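You operate a simulated robot arm through the tools that you are given. There is no shell and no other tool.

You are at the controls of a simulated robot arm. One attempt, no reset.

Task
Wind the lead in, lock the winder and slide it toward the window.
Fine: turn the crank and slide the orange lock home; the short brass vase goes from the sideboard on to the sill; slide the winder up to where the vase stood, don't lift it. Set down upright: short brass vase.

Only the result counts: the job must be done as asked and must still hold three seconds after the hand-in. Knocking over, shifting, dropping, spilling or breaking anything else fails it.

Robot
A 6-joint arm with a two-finger parallel gripper, fixed in place. Base frame: the origin is on the floor under the middle of its stand, x ahead of it, y to its left, z up; the work surface is at about z = 0.75. Units: m, degrees, N and s.
With the tool pointing down near the work surface it reaches from about 0.2 to 0.84 m from the base axis. Its first joint turns from -166.0 to 166.0 degrees. Payload 3.91 kg.
The tool frame sits at the grasp point between the pads (the TCP): z along the fingers, y along the line on which they close. The tips reach 0.03 m beyond it. The gripper opens to 0.11 m. The fingers are 0.02 m wide and 0.01 m thick; the gripper's body (0.048 by 0.112 m) begins 0.055 m behind the TCP.
Orientation is that of the tool frame in the base frame, as a unit quaternion [x, y, z, w]. With the fingers straight down and closing along the base's y, the tool's x points along the base's -x, its y along +y and its z along -z.

Tools
- The arm moves only by the tool play_rows. Its argument "increments" is a list of rows, each a list of 7 numbers: the shift along the tool's x, y, z in m, then the turn, a rotation vector about the tool's x, y, z in degrees, then the closure, from 0 (fully open) to 1 (shut). In form: [[x, y, z, wx, wy, wz, fingers], ...]. A call has 1 to 20 rows; each row shifts and turns the commanded pose from where the row before left it, along the tool's axes as they then stand. Rows are played at 5 a second. More than 0.05 m and 8.6 degrees between two rows, or a gripper value outside its range, and nothing of the call is played. Where a pose cannot be reached the arm comes as near as it can. A force on the tool above 90 N (or 10 N above the force at the start of the call, whichever is more), or a blocked arm, ends the call early, and 0.2 s more pass. Each finger travels about 0.108 m/s and halts on what it meets, pressing with about 29 N; the grip force reading is that of the motor and also rises with nothing between the fingers. The clock runs only during rows and for 0.2 s after the last one: add rows that do not move to give the fingers time. It gives the time, the measured TCP pose, the force on the tool (base axes), the opening and the grip force at its end, in the units of the frame above (readings bear some noise), with the torque about the TCP (base axes, N m) and any sound that the robot's microphone picked up.
- Cameras (640 x 400 px; columns grow to the right, rows downward): "scene" is fixed at [0.3986, 0.6492, 1.484]; the picture's right is [-0.99, -0.17, 0.00], its down [-0.05, 0.30, -0.95] and it looks along [0.16, -0.94, -0.30] (base axes); focal length 319 px, centre (320, 200). "wrist" rides on the gripper at [0.077, 0.007, -0.114] in the tool frame; the picture's right is [-0.09, 1.00, 0.00], its down [-0.80, -0.07, -0.59] and it looks along [-0.59, -0.05, 0.80] (tool axes); focal length 270 px, centre (320, 200). There is no depth. A picture from a camera that has moved, and an enlarged one, comes with that camera's place and axes in the base frame and with its lens.
- camera(camera): a new picture of that camera. It takes no simulated time.
- lift_body(by): slides the trunk up (or, below 0, down) by that many m; the arm rides with it, the base frame stays. It gives what a move gives, with no picture.
- inspect(camera, box): a new picture of the part [left, top, right, bottom] of that camera's present view, enlarged. It takes no simulated time.
- close_job(): hands the job in; it is judged then, once.

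Nothing tells you positions but the pictures and the camera data. Unless the task says otherwise, let go and move clear before handing in.

The tools are called after "Call:" as a command line: name --pt "numbers of a row" for each row, then --argument value for the rest, lists and objects as JSON in quotes. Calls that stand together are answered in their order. play_rows: Moves the arm, as the interface text tells. Its arguments: {"type":"object","properties":{"increments":{"type":"array","items":{"type":"array","items":{"type":"number"}}}},"required":["increments"]} The other tools are called the same way: lift_body (by) moves the trunk up or down; camera (camera) takes a picture; inspect (camera, box) takes an enlarged picture of a part of a camera's view; close_job () hands the job in.

At the start:

```text
time: 0.0
ee_pos: [0.16, -0.3881, 1.2685]
orientation: [0.0, 1.0, 0.0, 0.0]
ft_force: [-1.3, 0.5, 0.2]
moment: [0.0, -0.03, -0.01]
grip_width: 0.1105
grasp_force: 0.0
trunk travel left (down, up): [-0.475, 0.065]
```

scene: 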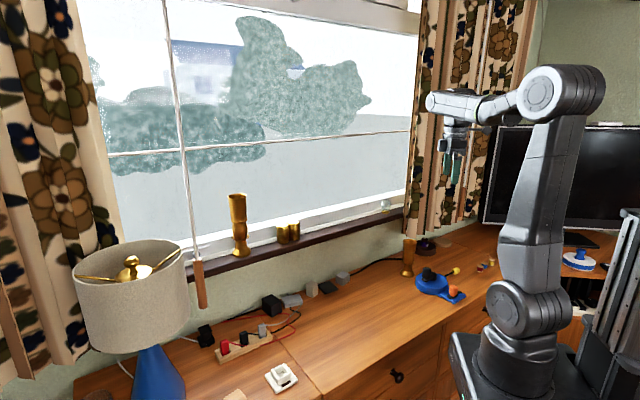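
wrist: 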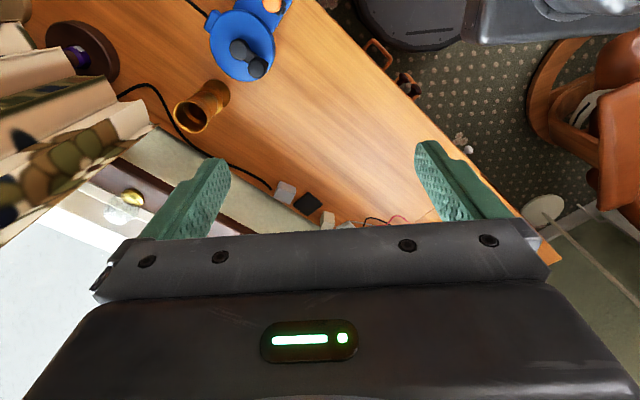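

I see a blue winder on the sideboard with a crank and an orange lock, and a short brass vase near the window behind it; taller brass items stand on the sill. I'll look closer before moving.

Call:
inspect --camera "scene" --box '[380, 220, 500, 320]'

Call:
inspect --camera "wrist" --box '[120, 0, 340, 140]'

Call:
inspect --camera "scene" --box '[200, 180, 440, 330]'

```text
4.00 times, centred on (440, 270) of scene
camera zoom: at [0.3986, 0.6492, 1.484], right [-0.99, -0.17, 0.0], down [-0.05, 0.3, -0.95], along [0.16, -0.94, -0.3], focal length 1275 px, centre (-160, -80)
```

zoom: 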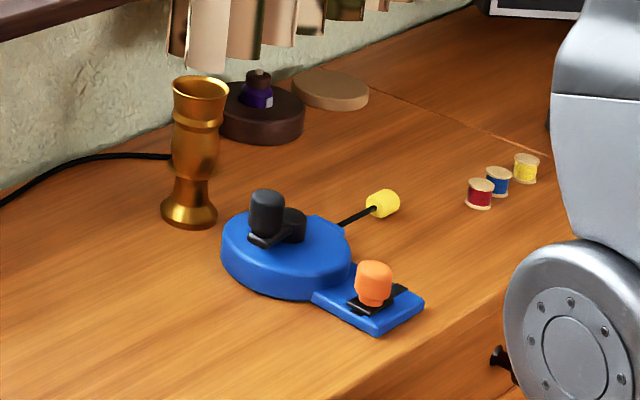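

```text
2.86 times, centred on (230, 70) of wrist
camera zoom: at [0.0834, -0.3812, 1.3823], right [0.09, 1.0, 0.0], down [0.8, -0.07, 0.59], along [0.59, -0.05, -0.8], focal length 772 px, centre (577, 571)
```

zoom: 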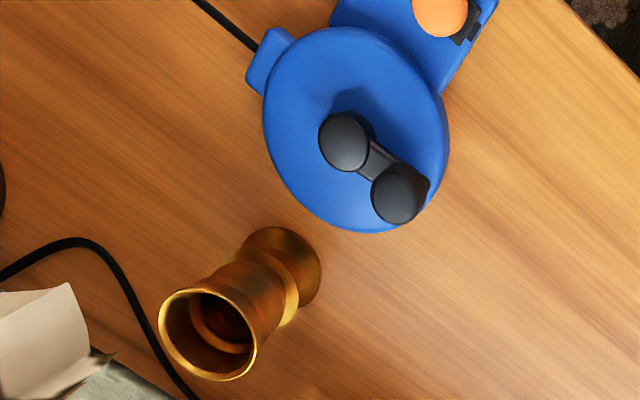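

```text
2.67 times, centred on (320, 255) of scene
camera zoom: at [0.3986, 0.6492, 1.484], right [-0.99, -0.17, 0.0], down [-0.05, 0.3, -0.95], along [0.16, -0.94, -0.3], focal length 850 px, centre (320, 53)
```

zoom: 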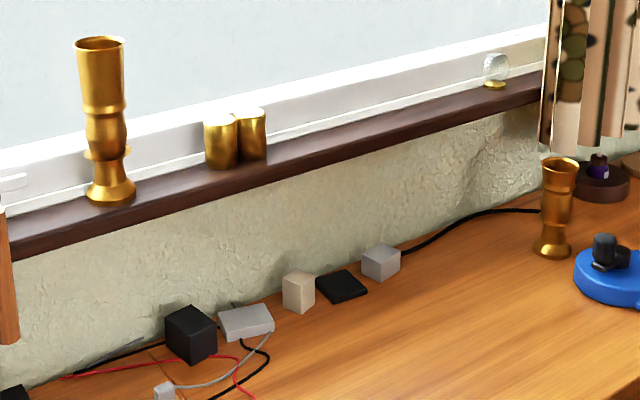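

The sideboard and window run diagonally in the base frame (window normal about (0.61,-0.79)); the winder is near (0.145,-0.53) and the vase near (0.23,-0.63). I'll turn the tool to face the window and move to a viewing pose above the winder.

Call:
play_rows --pt "0 0 0.031 0 0 7.44 0" --pt "0 0 0.031 0 0 7.44 0" --pt "0 0 0.031 0 0 7.44 0" --pt "0 0 0.031 0 0 7.44 0" --pt "0 0 0.031 0 0 7.44 0" --pt "0 0 0.031 0 0 7.44 0" --pt "0 0 0.031 0 0 7.44 0" --pt "0.018 -0.033 0 0 0 0 0" --pt "0.018 -0.033 0 0 0 0 0" --pt "0.018 -0.033 0 0 0 0 0" --pt "0 0 0 0 0 0 0" --pt "0 0 0 0 0 0 0"

Call:
camera --camera "wrist"

Call:
camera --camera "scene"

```text
time: 2.6
ee_pos: [0.0496, -0.4085, 1.0532]
orientation: [0.439, 0.898, -0.001, 0.001]
ft_force: [-0.1, 0.0, 0.1]
moment: [-0.03, -0.01, 0.01]
grip_width: 0.1099
grasp_force: 0.0
trunk travel left (down, up): [-0.475, 0.065]
```

```text
taken
camera wrist: at [0.0082, -0.3434, 1.1664], right [0.84, 0.54, 0.0], down [0.44, -0.68, 0.59], along [0.32, -0.5, -0.8], focal length 270 px, centre (320, 200)
```

wrist: 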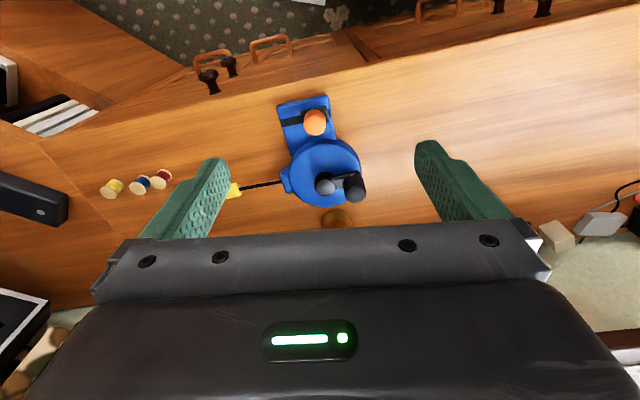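

```text
taken
```

scene: 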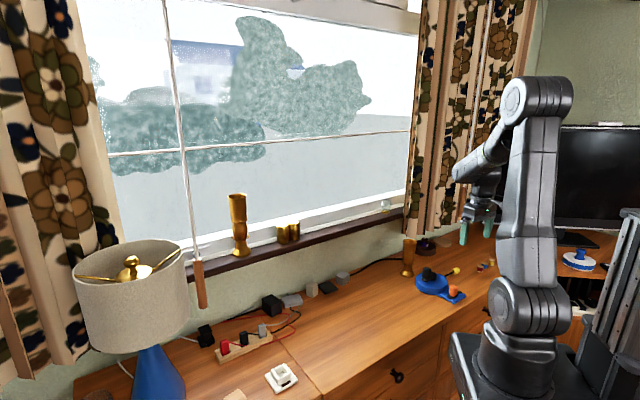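

The winder is well in view below the fingers now. I'll zoom in to study the crank, the lock slot and the lead.

Call:
inspect --camera "wrist" --box '[220, 80, 400, 220]'

Call:
inspect --camera "scene" --box '[395, 235, 485, 310]'

Call:
inspect --camera "scene" --box '[260, 180, 430, 290]'

```text
2.86 times, centred on (310, 150) of wrist
camera zoom: at [0.0082, -0.3434, 1.1664], right [0.84, 0.54, 0.0], down [0.44, -0.68, 0.59], along [0.32, -0.5, -0.8], focal length 772 px, centre (349, 343)
```

zoom: 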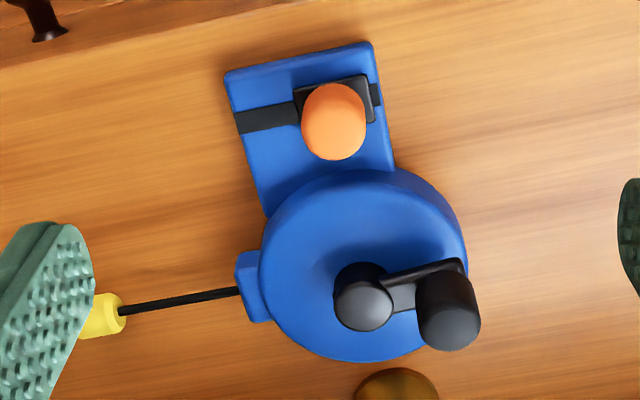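

```text
5.33 times, centred on (440, 272) of scene
camera zoom: at [0.3986, 0.6492, 1.484], right [-0.99, -0.17, 0.0], down [-0.05, 0.3, -0.95], along [0.16, -0.94, -0.3], focal length 1700 px, centre (-320, -187)
```

zoom: 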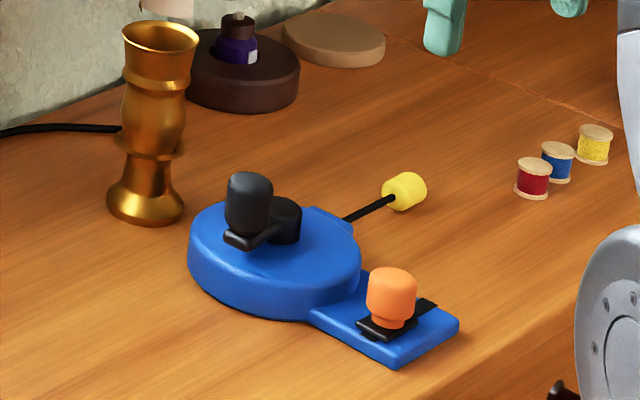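

```text
3.64 times, centred on (345, 235) of scene
camera zoom: at [0.3986, 0.6492, 1.484], right [-0.99, -0.17, 0.0], down [-0.05, 0.3, -0.95], along [0.16, -0.94, -0.3], focal length 1159 px, centre (229, 73)
```

zoom: 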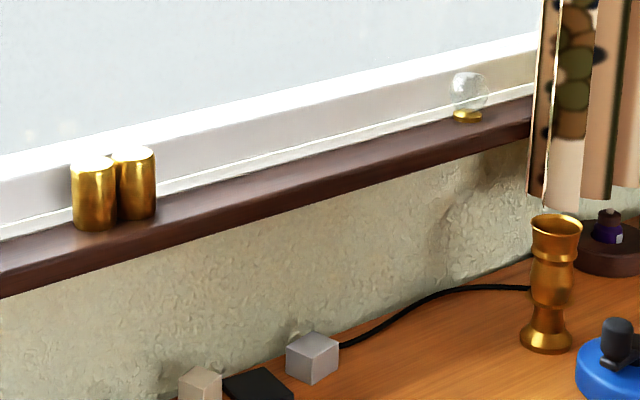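

The crank hub is about (0.144,-0.537), its taller handle knob about (0.176,-0.507) with top near z 0.845; the lock slides along a slot across the plate with its free travel on the lead side. I'll go above the handle to check the alignment.

Call:
play_rows --pt "-0.0388 0.0098 0.03 0 0 0 0" --pt "-0.0388 0.0098 0.03 0 0 0 0" --pt "-0.0388 0.0098 0.03 0 0 0 0" --pt "-0.0388 0.0098 0.03 0 0 0 0" --pt "0 0 0 0 0 0 0" --pt "0 0 0 0 0 0 0"

Call:
camera --camera "wrist"

Call:
inspect --camera "scene" --box '[395, 205, 485, 310]'

```text
time: 4.0
ee_pos: [0.1732, -0.5043, 0.9323]
orientation: [0.44, 0.898, 0.0, -0.001]
ft_force: [-0.3, 0.4, -0.1]
moment: [-0.03, 0.01, -0.01]
grip_width: 0.11
grasp_force: 0.0
trunk travel left (down, up): [-0.475, 0.065]
```

```text
taken
camera wrist: at [0.1328, -0.4399, 1.0458], right [0.84, 0.54, 0.0], down [0.44, -0.68, 0.59], along [0.32, -0.5, -0.8], focal length 270 px, centre (320, 200)
```

wrist: 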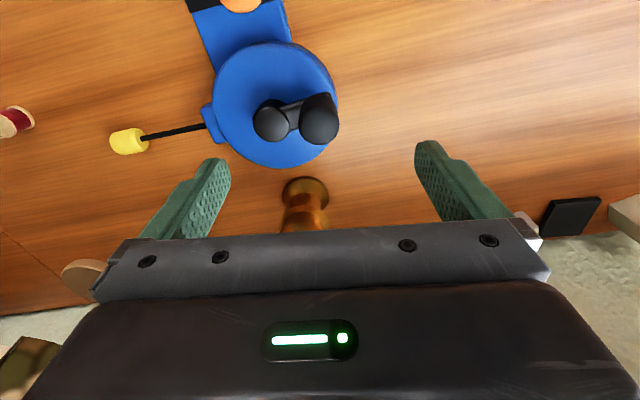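

```text
3.81 times, centred on (440, 258) of scene
camera zoom: at [0.3986, 0.6492, 1.484], right [-0.99, -0.17, 0.0], down [-0.05, 0.3, -0.95], along [0.16, -0.94, -0.3], focal length 1214 px, centre (-137, -19)
```

zoom: 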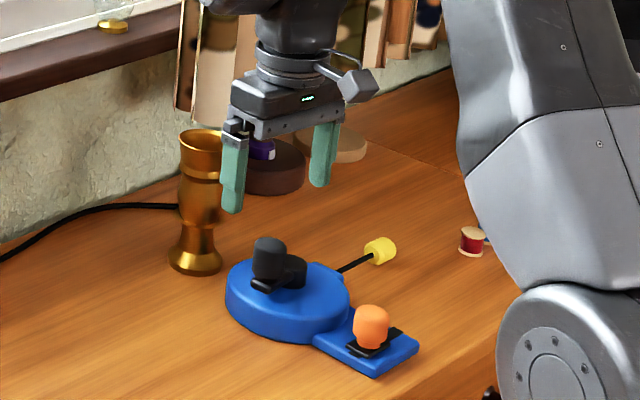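

Call:
inspect --camera "wrist" --box '[180, 30, 380, 200]'

```text
2.35 times, centred on (280, 115) of wrist
camera zoom: at [0.1328, -0.4399, 1.0458], right [0.84, 0.54, 0.0], down [0.44, -0.68, 0.59], along [0.32, -0.5, -0.8], focal length 636 px, centre (414, 400)
```

zoom: 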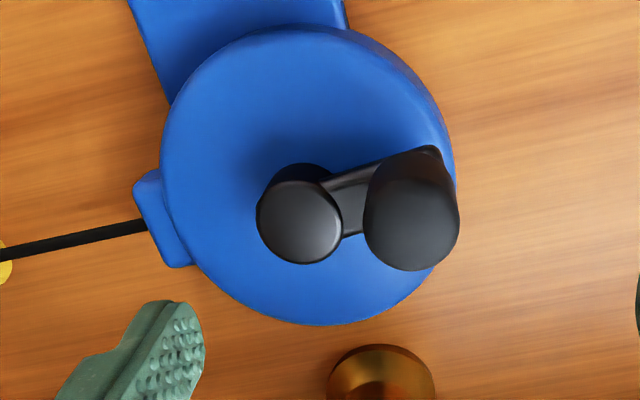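

Handle top is at about (0.175,-0.506,0.841), hub top z about 0.809. I'll descend so the tips stay just above the hub and grip the handle.

Call:
play_rows --pt "-0.0013 0.0004 0.029 0 0 0 0" --pt "-0.0014 0.0003 0.029 0 0 0 0" --pt "0 0 0.028 0 0 0 0" --pt "0 0 0 0 0 0 0" --pt "0 0 0 0 0 0 0.5" --pt "0 0 0 0 0 0 1" --pt "0 0 0 0 0 0 1" --pt "0 0 0 0 0 0 1" --pt "0 0 0 0 0 0 1"

Call:
camera --camera "wrist"

Call:
inspect --camera "scene" --box '[395, 205, 485, 310]'

```text
time: 6.0
ee_pos: [0.1749, -0.5071, 0.8469]
orientation: [0.44, 0.898, 0.0, -0.001]
ft_force: [-1.9, -1.2, 1.0]
moment: [-0.43, -0.21, -0.04]
grip_width: 0.031
grasp_force: 28.7
trunk travel left (down, up): [-0.475, 0.065]
```

```text
taken
camera wrist: at [0.1337, -0.4419, 0.9602], right [0.84, 0.54, 0.0], down [0.44, -0.68, 0.59], along [0.32, -0.5, -0.8], focal length 270 px, centre (320, 200)
```

wrist: 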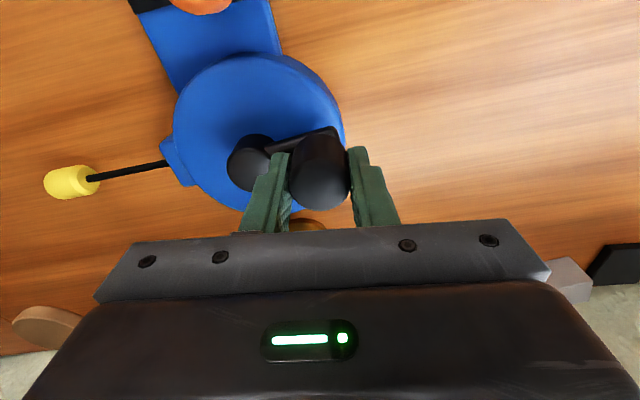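

```text
3.81 times, centred on (440, 258) of scene
camera zoom: at [0.3986, 0.6492, 1.484], right [-0.99, -0.17, 0.0], down [-0.05, 0.3, -0.95], along [0.16, -0.94, -0.3], focal length 1214 px, centre (-137, -19)
```

zoom: 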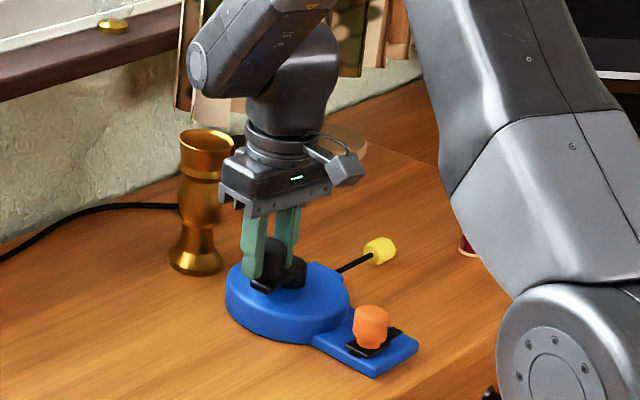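

The handle is gripped (0.031 m wide). I'll try a small clockwise test turn about the hub and check whether the yellow end moves in.

Call:
play_rows --pt "-0.00452 0.0005 0 0 0 0 1" --pt "-0.00456 2e-05 0 0 0 0 1" --pt "-0.00453 -0.00046 0 0 0 0 1" --pt "-0.00446 -0.00092 0 0 0 0 1" --pt "-0.00433 -0.00139 0 0 0 0 1" --pt "0 0 0 0 0 0 1"

Call:
camera --camera "wrist"

Call:
inspect --camera "scene" --box '[395, 205, 485, 310]'

```text
time: 7.4
ee_pos: [0.1885, -0.5249, 0.8458]
orientation: [0.439, 0.899, -0.001, 0.0]
ft_force: [-1.1, 3.4, 3.3]
moment: [0.41, -0.35, -0.17]
grip_width: 0.0314
grasp_force: 28.9
trunk travel left (down, up): [-0.475, 0.065]
```

```text
taken
camera wrist: at [0.1475, -0.4597, 0.96], right [0.84, 0.54, 0.0], down [0.44, -0.68, 0.6], along [0.32, -0.5, -0.8], focal length 270 px, centre (320, 200)
```

wrist: 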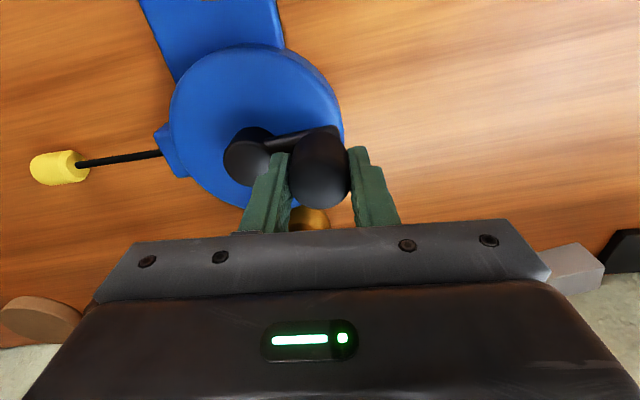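

```text
3.81 times, centred on (440, 258) of scene
camera zoom: at [0.3986, 0.6492, 1.484], right [-0.99, -0.17, 0.0], down [-0.05, 0.3, -0.95], along [0.16, -0.94, -0.3], focal length 1214 px, centre (-137, -19)
```

zoom: 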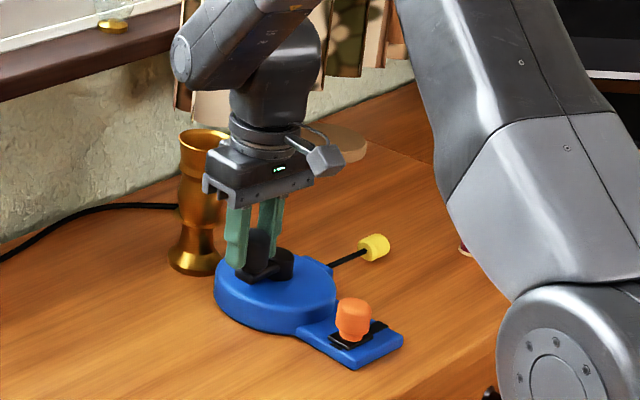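

The winder itself slid a little instead of the crank turning and the lead seems slightly longer, so clockwise is the wrong way. I'll measure the current hub position before trying counter-clockwise.

Call:
inspect --camera "wrist" --box '[120, 0, 400, 230]'

Call:
inspect --camera "scene" --box '[410, 240, 480, 305]'

```text
1.74 times, centred on (260, 115) of wrist
camera zoom: at [0.1475, -0.4597, 0.96], right [0.84, 0.54, 0.0], down [0.44, -0.68, 0.6], along [0.32, -0.5, -0.8], focal length 470 px, centre (424, 348)
```

zoom: 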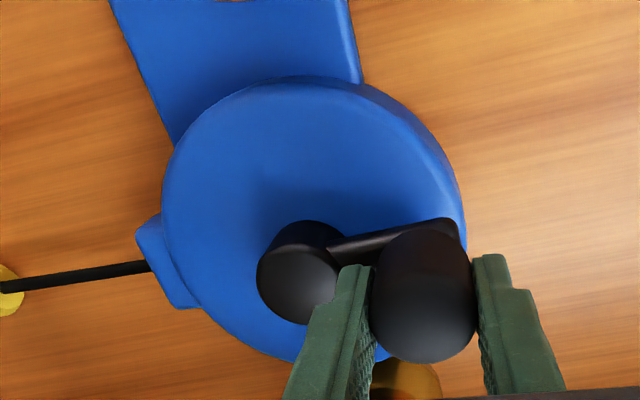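

```text
6.15 times, centred on (445, 272) of scene
camera zoom: at [0.3986, 0.6492, 1.484], right [-0.99, -0.17, 0.0], down [-0.05, 0.3, -0.95], along [0.16, -0.94, -0.3], focal length 1962 px, centre (-449, -246)
```

zoom: 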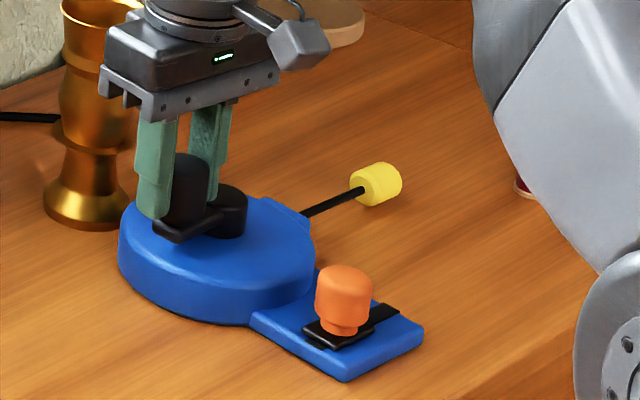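

Hub is now about (0.154,-0.554); the crank barely turned clockwise. Now a counter-clockwise test of about 30 degrees.

Call:
play_rows --pt "0.00464 -0.00042 0 0 0 0 1" --pt "0.00457 -0.00091 0 0 0 0 1" --pt "0.00445 -0.00138 0 0 0 0 1" --pt "0.00428 -0.00183 0 0 0 0 1" --pt "0.00406 -0.00227 0 0 0 0 1" --pt "0 0 0 0 0 0 1"

Call:
inspect --camera "wrist" --box '[0, 0, 400, 250]'

Call:
inspect --camera "scene" --box '[410, 240, 480, 305]'

```text
time: 8.8
ee_pos: [0.1694, -0.513, 0.8453]
orientation: [0.439, 0.898, 0.0, 0.0]
ft_force: [6.5, -2.2, 4.4]
moment: [-0.16, -0.31, 0.27]
grip_width: 0.0308
grasp_force: 28.8
trunk travel left (down, up): [-0.475, 0.065]
```

```text
1.60 times, centred on (200, 125) of wrist
camera zoom: at [0.1287, -0.4474, 0.9599], right [0.84, 0.54, 0.0], down [0.44, -0.67, 0.59], along [0.32, -0.5, -0.8], focal length 432 px, centre (512, 320)
```

zoom: 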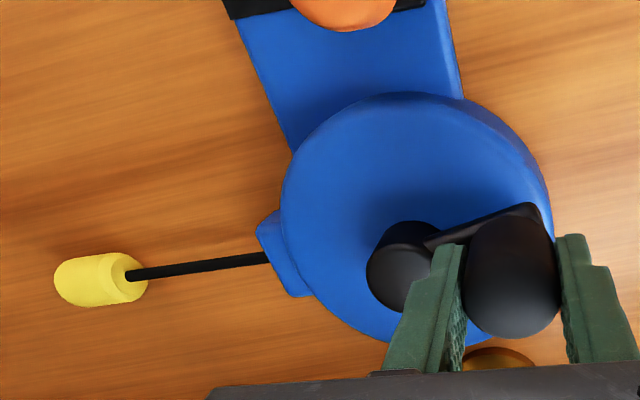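

```text
6.15 times, centred on (445, 272) of scene
camera zoom: at [0.3986, 0.6492, 1.484], right [-0.99, -0.17, 0.0], down [-0.05, 0.3, -0.95], along [0.16, -0.94, -0.3], focal length 1962 px, centre (-449, -246)
```

zoom: 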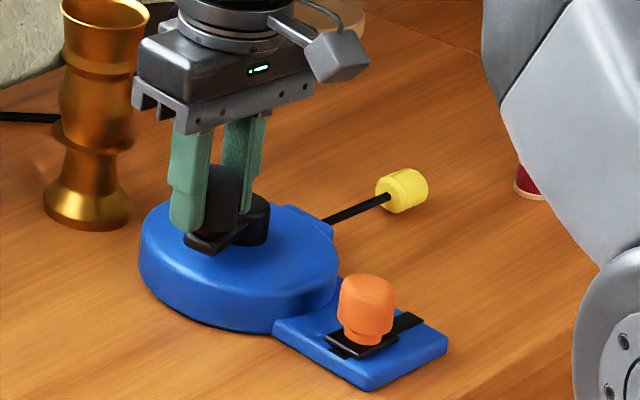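

The winder slid again without the crank turning: the grip holds the knob rigidly, so the tool must turn together with the crank. I'll do a clockwise 30-degree test with the tool rotating along.

Call:
play_rows --pt "-0.00454 0.00051 0 0 0 6 1" --pt "-0.00454 0.00051 0 0 0 6 1" --pt "-0.00454 0.00051 0 0 0 6 1" --pt "-0.00454 0.00051 0 0 0 6 1" --pt "-0.00454 0.00051 0 0 0 6 1" --pt "0 0 0 0 0 0 1"

Call:
inspect --camera "wrist" --box '[0, 0, 400, 250]'

Call:
inspect --camera "scene" --box '[410, 240, 480, 305]'

```text
time: 10.2
ee_pos: [0.1826, -0.5316, 0.8461]
orientation: [0.657, 0.754, -0.001, 0.001]
ft_force: [9.1, -0.7, 13.5]
moment: [0.44, -0.11, 0.21]
grip_width: 0.0308
grasp_force: 28.6
trunk travel left (down, up): [-0.475, 0.065]
```

```text
1.60 times, centred on (200, 125) of wrist
camera zoom: at [0.1795, -0.4536, 0.9597], right [1.0, 0.05, 0.0], down [0.04, -0.8, 0.6], along [0.03, -0.59, -0.8], focal length 432 px, centre (512, 320)
```

zoom: 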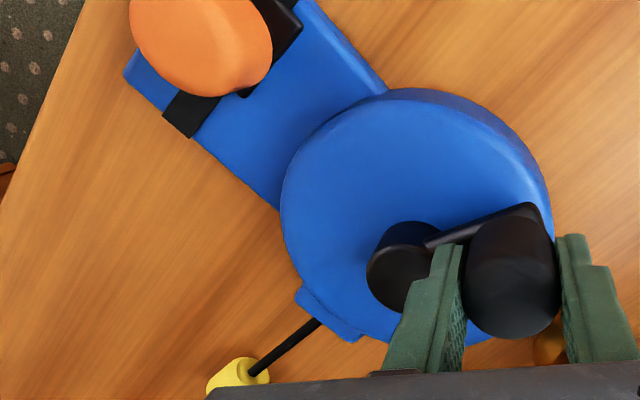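

```text
6.15 times, centred on (445, 272) of scene
camera zoom: at [0.3986, 0.6492, 1.484], right [-0.99, -0.17, 0.0], down [-0.05, 0.3, -0.95], along [0.16, -0.94, -0.3], focal length 1962 px, centre (-449, -246)
```

zoom: 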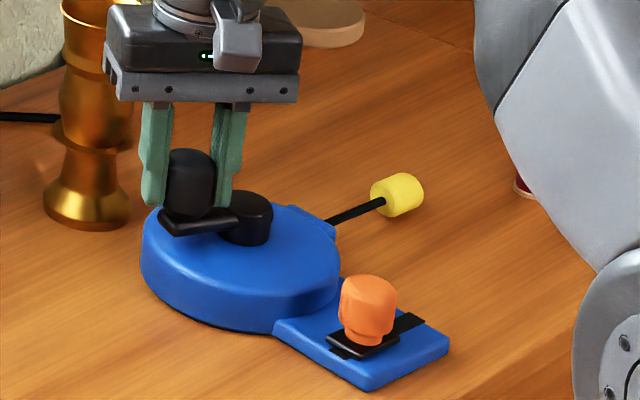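

Clockwise with the tool turning along works: the crank turned, the winder stayed put and the lead shortened. To keep the gripper body clear of the vase I'll release, turn the tool 90 degrees back and re-grip.

Call:
play_rows --pt "0 0 0 0 0 0 0.4" --pt "0 0 0 0 0 0 0" --pt "0 0 0 0 0 0 0" --pt "0 0 -0.025 0 0 0 0" --pt "0 0 -0.025 0 0 0 0" --pt "0 0 0 0 0 -8.2 0" --pt "0 0 0 0 0 -8.2 0" --pt "0 0 0 0 0 -8.2 0" --pt "0 0 0 0 0 -8.2 0" --pt "0 0 0 0 0 -8.2 0" --pt "0 0 0 0 0 -8.2 0" --pt "0 0 0 0 0 -8.2 0" --pt "0 0 0 0 0 -8.2 0" --pt "0 0 0 0 0 -8.2 0" --pt "0 0 0 0 0 -8.2 0" --pt "0 0 0 0 0 -8.0 0" --pt "0 0 0 0 0 0 0" --pt "0 0 0 0 0 0 0"

Call:
camera --camera "wrist"

Call:
inspect --camera "scene" --box '[395, 220, 485, 305]'

```text
time: 14.0
ee_pos: [0.183, -0.5321, 0.8955]
orientation: [-0.071, 0.997, 0.0, 0.0]
ft_force: [0.5, -0.2, 0.8]
moment: [0.0, 0.0, 0.02]
grip_width: 0.1099
grasp_force: 0.1
trunk travel left (down, up): [-0.475, 0.065]
```

```text
taken
camera wrist: at [0.1053, -0.5352, 1.009], right [-0.05, 1.0, 0.0], down [0.8, 0.04, 0.59], along [0.59, 0.03, -0.8], focal length 270 px, centre (320, 200)
```

wrist: 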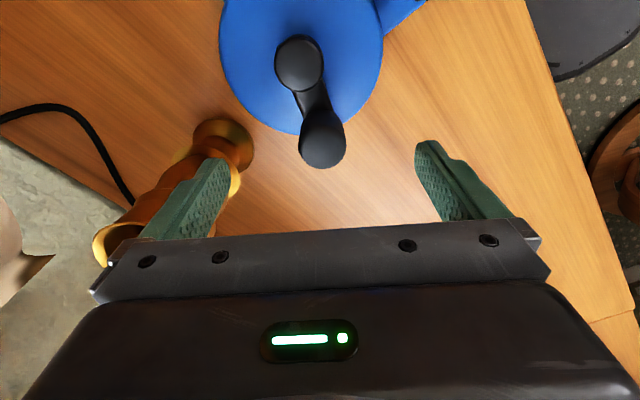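

```text
4.71 times, centred on (440, 262) of scene
camera zoom: at [0.3986, 0.6492, 1.484], right [-0.99, -0.17, 0.0], down [-0.05, 0.3, -0.95], along [0.16, -0.94, -0.3], focal length 1500 px, centre (-245, -94)
```

zoom: 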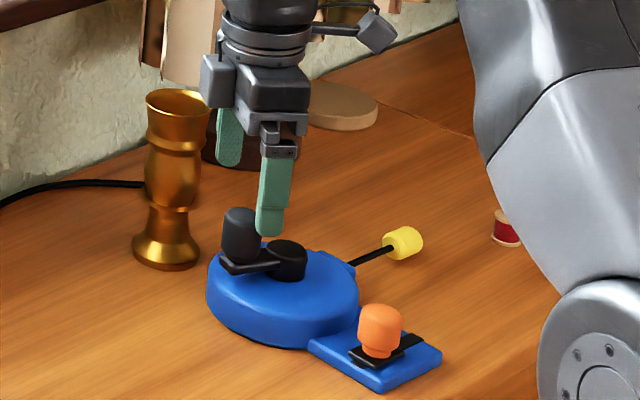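

Call:
inspect --camera "wrist" --box '[220, 0, 420, 180]'

```text
2.22 times, centred on (320, 90) of wrist
camera zoom: at [0.1053, -0.5352, 1.009], right [-0.05, 1.0, 0.0], down [0.8, 0.04, 0.59], along [0.59, 0.03, -0.8], focal length 601 px, centre (320, 444)
```

zoom: 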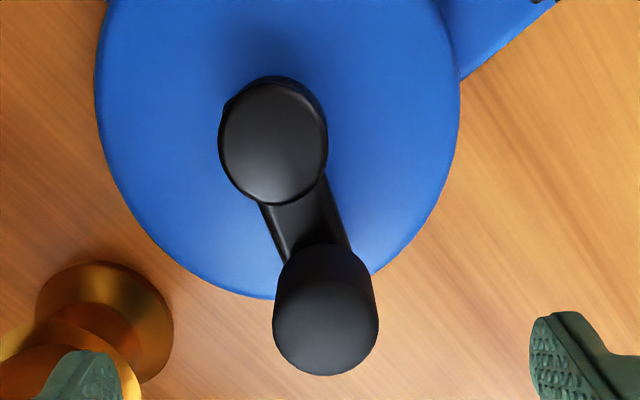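

The knob is centred under the gripper. I'll lower, grip and turn about 42 degrees clockwise with the tool rotating along.

Call:
play_rows --pt "0 0.0015 0.023 0 0 0 0" --pt "0 0 0.0225 0 0 0 0" --pt "0 0 0 0 0 0 0" --pt "0 0 0 0 0 0 0.5" --pt "0 0 0 0 0 0 1" --pt "0 0 0 0 0 0 1" --pt "0 0 0 0 0 0 1" --pt "-0.00071 -0.00542 0 0 0 7 1" --pt "-0.00071 -0.00542 0 0 0 7 1" --pt "-0.00071 -0.00542 0 0 0 7 1" --pt "-0.00071 -0.00542 0 0 0 7 1" --pt "-0.00071 -0.00542 0 0 0 7 1" --pt "-0.00071 -0.00542 0 0 0 7 1" --pt "0 0 0 0 0 0 1"

Call:
camera --camera "wrist"

Call:
inspect --camera "scene" --box '[395, 220, 485, 305]'

```text
time: 17.0
ee_pos: [0.1811, -0.5616, 0.8507]
orientation: [0.294, 0.956, 0.0, 0.0]
ft_force: [4.4, 2.5, 1.4]
moment: [0.43, 0.16, -0.19]
grip_width: 0.0311
grasp_force: 28.7
trunk travel left (down, up): [-0.475, 0.065]
```

```text
taken
camera wrist: at [0.1223, -0.5129, 0.9638], right [0.63, 0.77, 0.0], down [0.62, -0.51, 0.59], along [0.46, -0.38, -0.8], focal length 270 px, centre (320, 200)
```

wrist: 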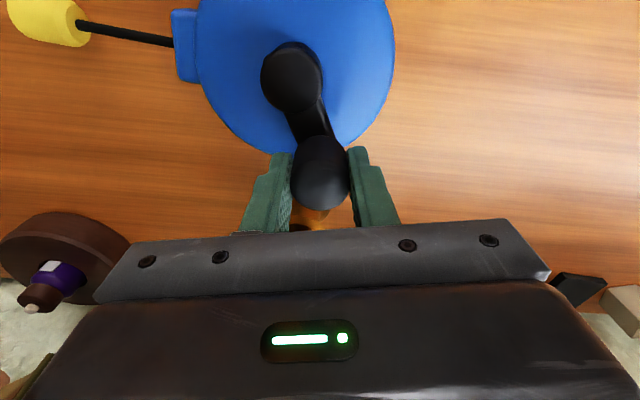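

```text
4.71 times, centred on (440, 262) of scene
camera zoom: at [0.3986, 0.6492, 1.484], right [-0.99, -0.17, 0.0], down [-0.05, 0.3, -0.95], along [0.16, -0.94, -0.3], focal length 1500 px, centre (-245, -94)
```

zoom: 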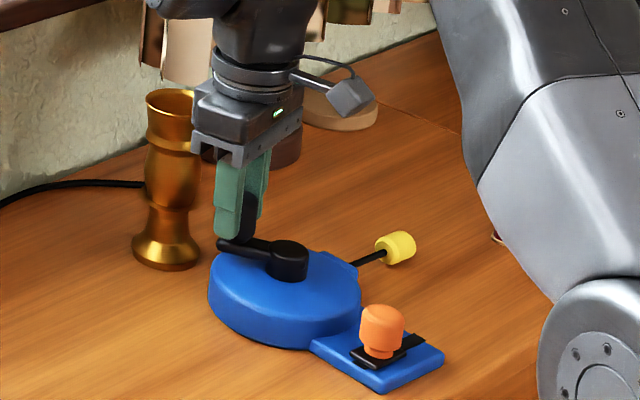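

The lead is winding in and the winder is staying put. I'll continue turning.

Call:
play_rows --pt "-0.00075 -0.0055 0 0 0 7 1" --pt "-0.00075 -0.0055 0 0 0 7 1" --pt "-0.00075 -0.0055 0 0 0 7 1" --pt "-0.00075 -0.0055 0 0 0 7 1" --pt "-0.00075 -0.0055 0 0 0 7 1" --pt "-0.00075 -0.0055 0 0 0 7 1" --pt "-0.00075 -0.0055 0 0 0 7 1" --pt "0 0 0 0 0 0 1"

Call:
camera --camera "wrist"

Call:
inspect --camera "scene" --box '[395, 220, 485, 305]'

```text
time: 18.8
ee_pos: [0.1534, -0.5879, 0.8499]
orientation: [0.664, 0.748, 0.0, -0.001]
ft_force: [2.5, -3.5, 2.3]
moment: [-0.79, -0.14, -0.07]
grip_width: 0.0307
grasp_force: 29.1
trunk travel left (down, up): [-0.475, 0.065]
```

```text
taken
camera wrist: at [0.1517, -0.5105, 0.9637], right [1.0, 0.03, 0.0], down [0.03, -0.8, 0.59], along [0.02, -0.59, -0.8], focal length 270 px, centre (320, 200)
```

wrist: 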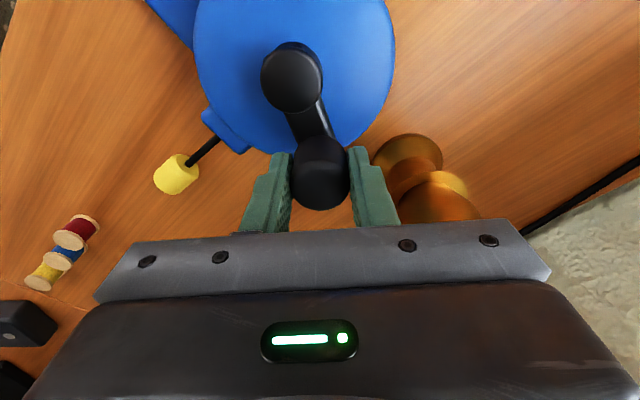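

```text
4.71 times, centred on (440, 262) of scene
camera zoom: at [0.3986, 0.6492, 1.484], right [-0.99, -0.17, 0.0], down [-0.05, 0.3, -0.95], along [0.16, -0.94, -0.3], focal length 1500 px, centre (-245, -94)
```

zoom: 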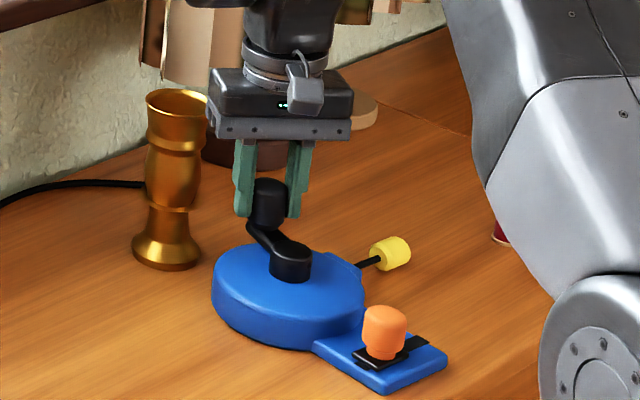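

About half the lead is in. I'll keep turning clockwise.

Call:
play_rows --pt "-0.00075 -0.0055 0 0 0 7 1" --pt "-0.00075 -0.0055 0 0 0 7 1" --pt "-0.00075 -0.0055 0 0 0 7 1" --pt "-0.00075 -0.0055 0 0 0 7 1" --pt "-0.00075 -0.0055 0 0 0 7 1" --pt "-0.00075 -0.0055 0 0 0 7 1" --pt "-0.00075 -0.0055 0 0 0 7 1" --pt "-0.00075 -0.0055 0 0 0 7 1" --pt "0 0 0 0 0 0 1"

Call:
camera --camera "wrist"

Call:
inspect --camera "scene" --box '[395, 220, 485, 305]'

```text
time: 20.8
ee_pos: [0.1107, -0.5799, 0.8498]
orientation: [0.937, 0.348, -0.001, 0.0]
ft_force: [-3.2, -2.6, 0.4]
moment: [-0.5, 0.39, -0.03]
grip_width: 0.0309
grasp_force: 28.8
trunk travel left (down, up): [-0.475, 0.065]
```

```text
taken
camera wrist: at [0.1739, -0.535, 0.9637], right [0.58, -0.81, 0.0], down [-0.65, -0.47, 0.59], along [-0.48, -0.35, -0.8], focal length 270 px, centre (320, 200)
```

wrist: 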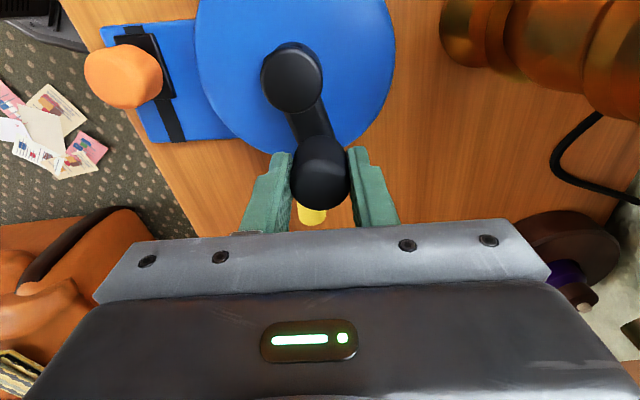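

```text
4.71 times, centred on (440, 262) of scene
camera zoom: at [0.3986, 0.6492, 1.484], right [-0.99, -0.17, 0.0], down [-0.05, 0.3, -0.95], along [0.16, -0.94, -0.3], focal length 1500 px, centre (-245, -94)
```

zoom: 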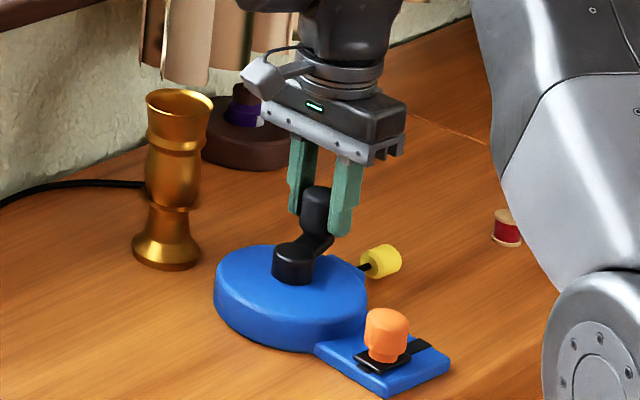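

Only a short stretch of lead remains outside. I'll continue with smaller checks.

Call:
play_rows --pt "-0.00075 -0.0055 0 0 0 7 1" --pt "-0.00075 -0.0055 0 0 0 7 1" --pt "-0.00075 -0.0055 0 0 0 7 1" --pt "-0.00075 -0.0055 0 0 0 7 1" --pt "-0.00075 -0.0055 0 0 0 7 1" --pt "0 0 0 0 0 0 1"

Call:
camera --camera "wrist"

Call:
inspect --camera "scene" --box '[405, 240, 475, 305]'

```text
time: 22.2
ee_pos: [0.0949, -0.5578, 0.8511]
orientation: [0.999, 0.05, 0.0, -0.001]
ft_force: [-2.9, -1.2, 0.9]
moment: [0.03, -0.25, -0.09]
grip_width: 0.0309
grasp_force: 29.0
trunk travel left (down, up): [-0.475, 0.065]
```

```text
taken
camera wrist: at [0.1726, -0.5569, 0.9638], right [0.01, -1.0, 0.0], down [-0.8, -0.01, 0.59], along [-0.59, -0.01, -0.8], focal length 270 px, centre (320, 200)
```

wrist: 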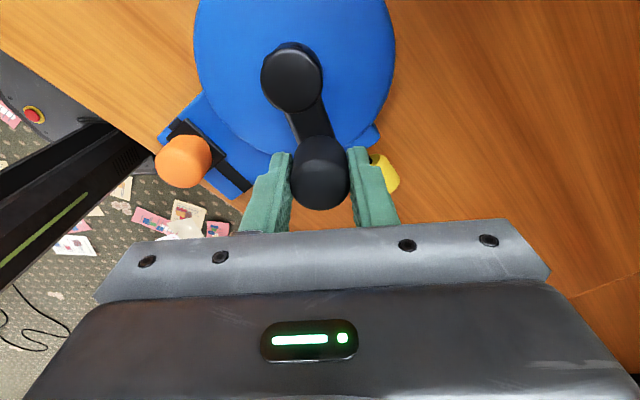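

```text
6.15 times, centred on (440, 272) of scene
camera zoom: at [0.3986, 0.6492, 1.484], right [-0.99, -0.17, 0.0], down [-0.05, 0.3, -0.95], along [0.16, -0.94, -0.3], focal length 1962 px, centre (-418, -246)
```

zoom: 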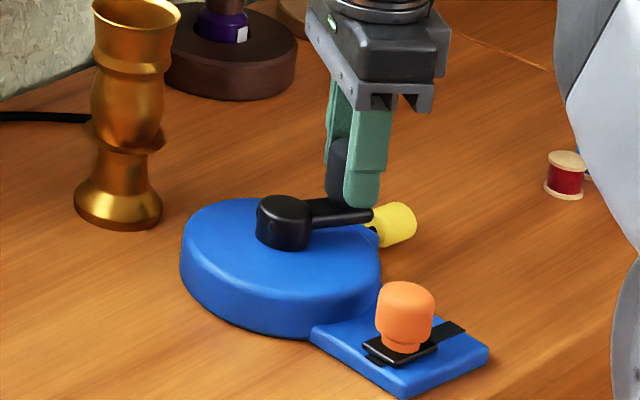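

Call:
inspect --camera "wrist" --box '[330, 90, 450, 210]'

Call:
inspect --camera "scene" --box '[435, 262, 465, 290]'

```text
3.33 times, centred on (390, 150) of wrist
camera zoom: at [0.1726, -0.5569, 0.9638], right [0.01, -1.0, 0.0], down [-0.8, -0.01, 0.59], along [-0.59, -0.01, -0.8], focal length 901 px, centre (87, 367)
```

zoom: 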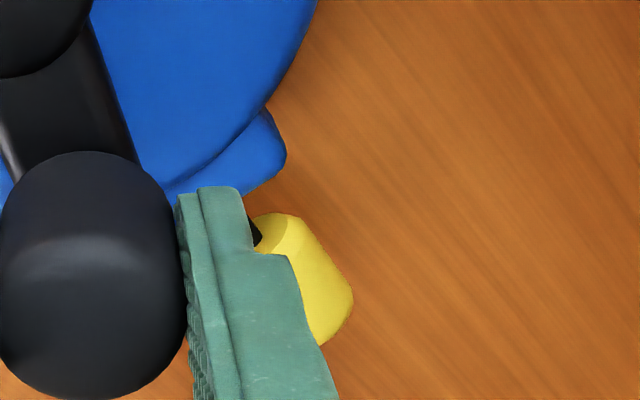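

```text
14.29 times, centred on (450, 276) of scene
camera zoom: at [0.3986, 0.6492, 1.484], right [-0.99, -0.17, 0.0], down [-0.05, 0.3, -0.95], along [0.16, -0.94, -0.3], focal length 4554 px, centre (-1537, -886)
```

zoom: 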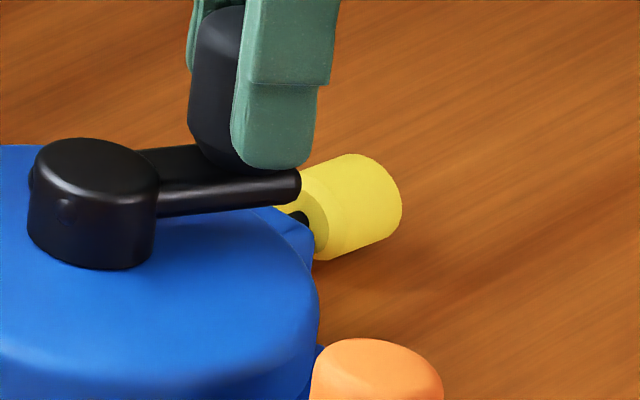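

A small gap of several millimetres remains between the yellow end and the guide. I'll turn further in small steps.

Call:
play_rows --pt "-0.0006 -0.0047 0 0 0 6 1" --pt "-0.0006 -0.0047 0 0 0 6 1" --pt "-0.0006 -0.0047 0 0 0 6 1" --pt "0 0 0 0 0 0 1"

Call:
inspect --camera "wrist" --box '[300, 60, 460, 210]'

Call:
inspect --camera "scene" --box '[425, 255, 475, 295]'

```text
time: 23.2
ee_pos: [0.0932, -0.5438, 0.8494]
orientation: [0.994, -0.105, 0.0, 0.0]
ft_force: [-1.1, 1.7, 0.7]
moment: [0.0, -0.37, 0.09]
grip_width: 0.0308
grasp_force: 28.9
trunk travel left (down, up): [-0.475, 0.065]
```

```text
2.67 times, centred on (380, 135) of wrist
camera zoom: at [0.167, -0.5664, 0.9638], right [-0.3, -0.96, 0.0], down [-0.77, 0.24, 0.59], along [-0.57, 0.18, -0.8], focal length 721 px, centre (160, 373)
```

zoom: 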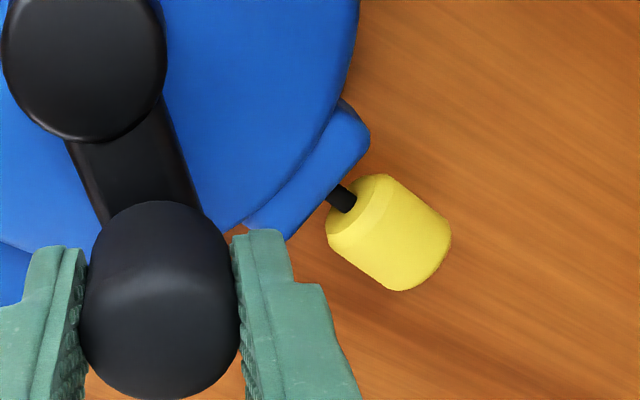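

```text
10.00 times, centred on (450, 275) of scene
camera zoom: at [0.3986, 0.6492, 1.484], right [-0.99, -0.17, 0.0], down [-0.05, 0.3, -0.95], along [0.16, -0.94, -0.3], focal length 3188 px, centre (-980, -550)
```

zoom: 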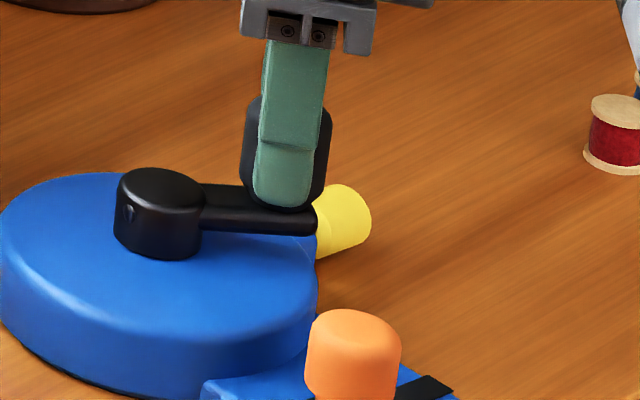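

Call:
play_rows --pt "-0.0006 -0.0047 0 0 0 6 1" --pt "-0.0006 -0.0047 0 0 0 6 1" --pt "0 0 0 0 0 0 1"

Call:
inspect --camera "wrist" --box '[300, 60, 460, 210]'

```text
time: 24.0
ee_pos: [0.0952, -0.5347, 0.8515]
orientation: [0.978, -0.209, -0.001, 0.0]
ft_force: [-3.2, 3.6, 0.4]
moment: [-0.26, -0.1, 0.08]
grip_width: 0.0308
grasp_force: 29.1
trunk travel left (down, up): [-0.475, 0.065]
```

```text
2.67 times, centred on (380, 135) of wrist
camera zoom: at [0.1621, -0.5722, 0.9638], right [-0.49, -0.87, 0.0], down [-0.7, 0.39, 0.59], along [-0.52, 0.29, -0.8], focal length 721 px, centre (160, 373)
```

zoom: 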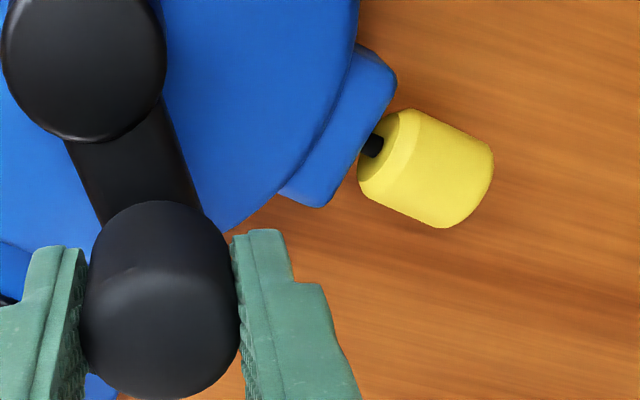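

Call:
play_rows --pt "-0.0006 -0.0047 0 0 0 6 1" --pt "-0.0006 -0.0047 0 0 0 6 1" --pt "0 0 0 0 0 0 1"

Call:
inspect --camera "wrist" --box '[300, 30, 460, 180]'

Call:
inspect --camera "scene" --box '[405, 240, 475, 305]'

```text
time: 24.8
ee_pos: [0.0979, -0.5277, 0.8507]
orientation: [0.951, -0.309, 0.0, 0.0]
ft_force: [-1.9, -0.2, -0.3]
moment: [-0.13, 0.18, -0.02]
grip_width: 0.0309
grasp_force: 29.4
trunk travel left (down, up): [-0.475, 0.065]
```

```text
2.67 times, centred on (380, 105) of wrist
camera zoom: at [0.1562, -0.5773, 0.9638], right [-0.66, -0.75, 0.0], down [-0.61, 0.53, 0.59], along [-0.45, 0.39, -0.8], focal length 721 px, centre (160, 453)
```

zoom: 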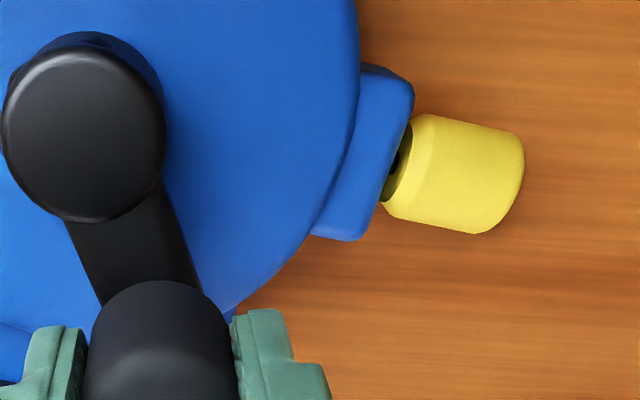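

```text
6.15 times, centred on (440, 272) of scene
camera zoom: at [0.3986, 0.6492, 1.484], right [-0.99, -0.17, 0.0], down [-0.05, 0.3, -0.95], along [0.16, -0.94, -0.3], focal length 1962 px, centre (-418, -246)
```

zoom: 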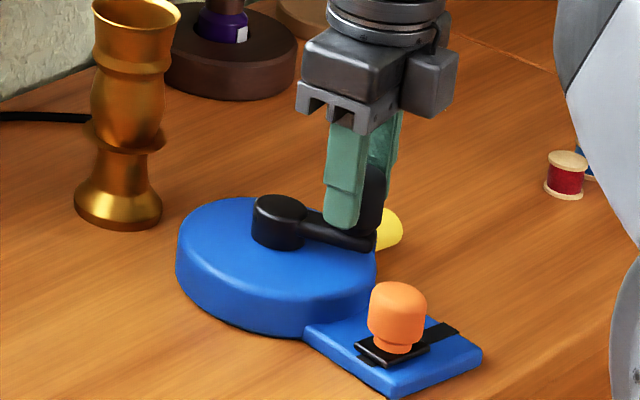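

Call:
play_rows --pt "-0.0006 -0.0047 0 0 0 6 1" --pt "0 0 0 0 0 0 1"

Call:
inspect --camera "wrist" --box '[300, 30, 460, 180]'

Call:
inspect --camera "scene" --box '[405, 240, 475, 305]'

```text
time: 25.4
ee_pos: [0.0997, -0.5215, 0.8504]
orientation: [0.934, -0.359, -0.001, 0.0]
ft_force: [2.8, 1.3, -0.4]
moment: [-0.06, -0.13, 0.13]
grip_width: 0.0305
grasp_force: 29.0
trunk travel left (down, up): [-0.475, 0.065]
```

```text
2.67 times, centred on (380, 105) of wrist
camera zoom: at [0.1535, -0.5787, 0.9637], right [-0.73, -0.68, 0.0], down [-0.55, 0.59, 0.6], along [-0.4, 0.44, -0.8], focal length 721 px, centre (160, 453)
```

zoom: 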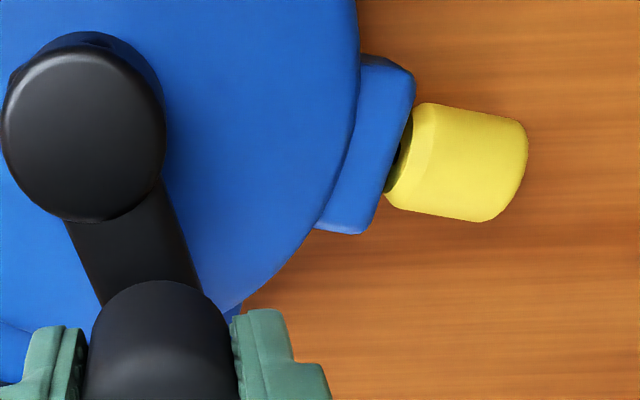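

```text
6.15 times, centred on (440, 272) of scene
camera zoom: at [0.3986, 0.6492, 1.484], right [-0.99, -0.17, 0.0], down [-0.05, 0.3, -0.95], along [0.16, -0.94, -0.3], focal length 1962 px, centre (-418, -246)
```

zoom: 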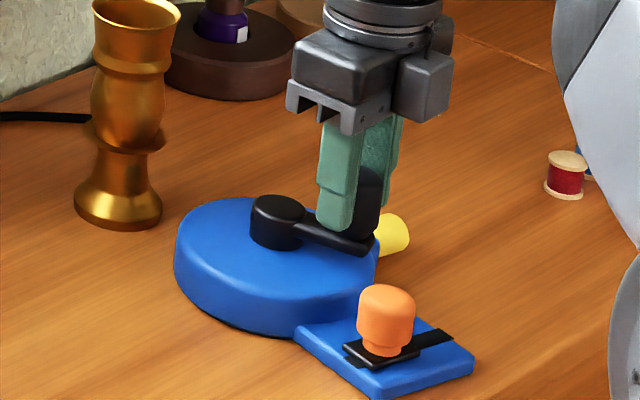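

The lead end now sits against the guide and further turning only rotates the whole winder, so the crank is at its stop. I'll release the handle and rise for a look at the lock.

Call:
play_rows --pt "0 0 0 0 0 0 0.6" --pt "0 0 0 0 0 0 0.2" --pt "0 0 0 0 0 0 0" --pt "0 0 -0.03 0 0 0 0" --pt "0 0 -0.04 0 0 0 0" --pt "0 0 -0.04 0 0 0 0" --pt "0 0 0 0 0 0 0" --pt "0 0 0 0 0 0 0"

Call:
camera --camera "wrist"

Call:
inspect --camera "scene" --box '[405, 240, 475, 305]'

```text
time: 27.2
ee_pos: [0.1007, -0.5227, 0.9614]
orientation: [0.934, -0.359, 0.0, 0.0]
ft_force: [0.2, 0.6, 0.1]
moment: [-0.01, 0.03, -0.02]
grip_width: 0.1099
grasp_force: 0.1
trunk travel left (down, up): [-0.475, 0.065]
```

```text
taken
camera wrist: at [0.1537, -0.5784, 1.0738], right [-0.73, -0.68, 0.0], down [-0.55, 0.59, 0.59], along [-0.4, 0.44, -0.8], focal length 270 px, centre (320, 200)
```

wrist: 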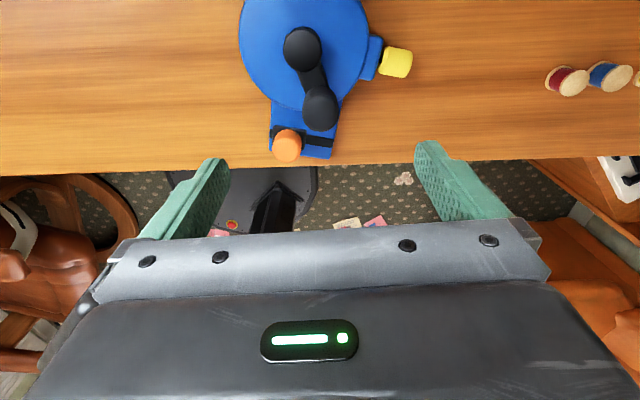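

```text
6.15 times, centred on (440, 272) of scene
camera zoom: at [0.3986, 0.6492, 1.484], right [-0.99, -0.17, 0.0], down [-0.05, 0.3, -0.95], along [0.16, -0.94, -0.3], focal length 1962 px, centre (-418, -246)
```

zoom: 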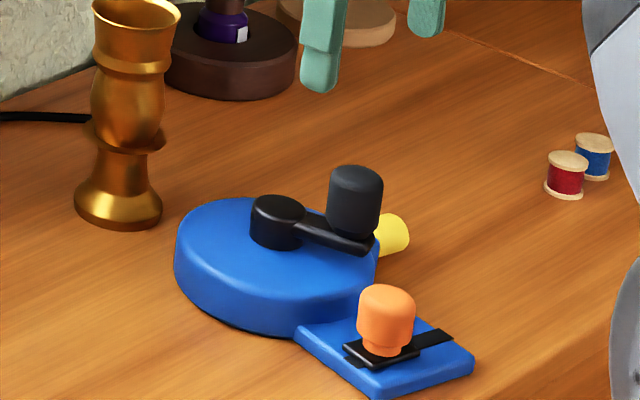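

Call:
inspect --camera "wrist" --box '[230, 0, 430, 180]'

```text
2.22 times, centred on (330, 90) of wrist
camera zoom: at [0.1537, -0.5784, 1.0738], right [-0.73, -0.68, 0.0], down [-0.55, 0.59, 0.59], along [-0.4, 0.44, -0.8], focal length 601 px, centre (298, 444)
```

zoom: 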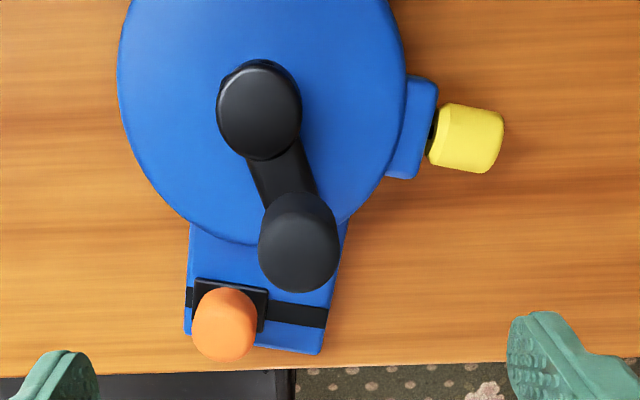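

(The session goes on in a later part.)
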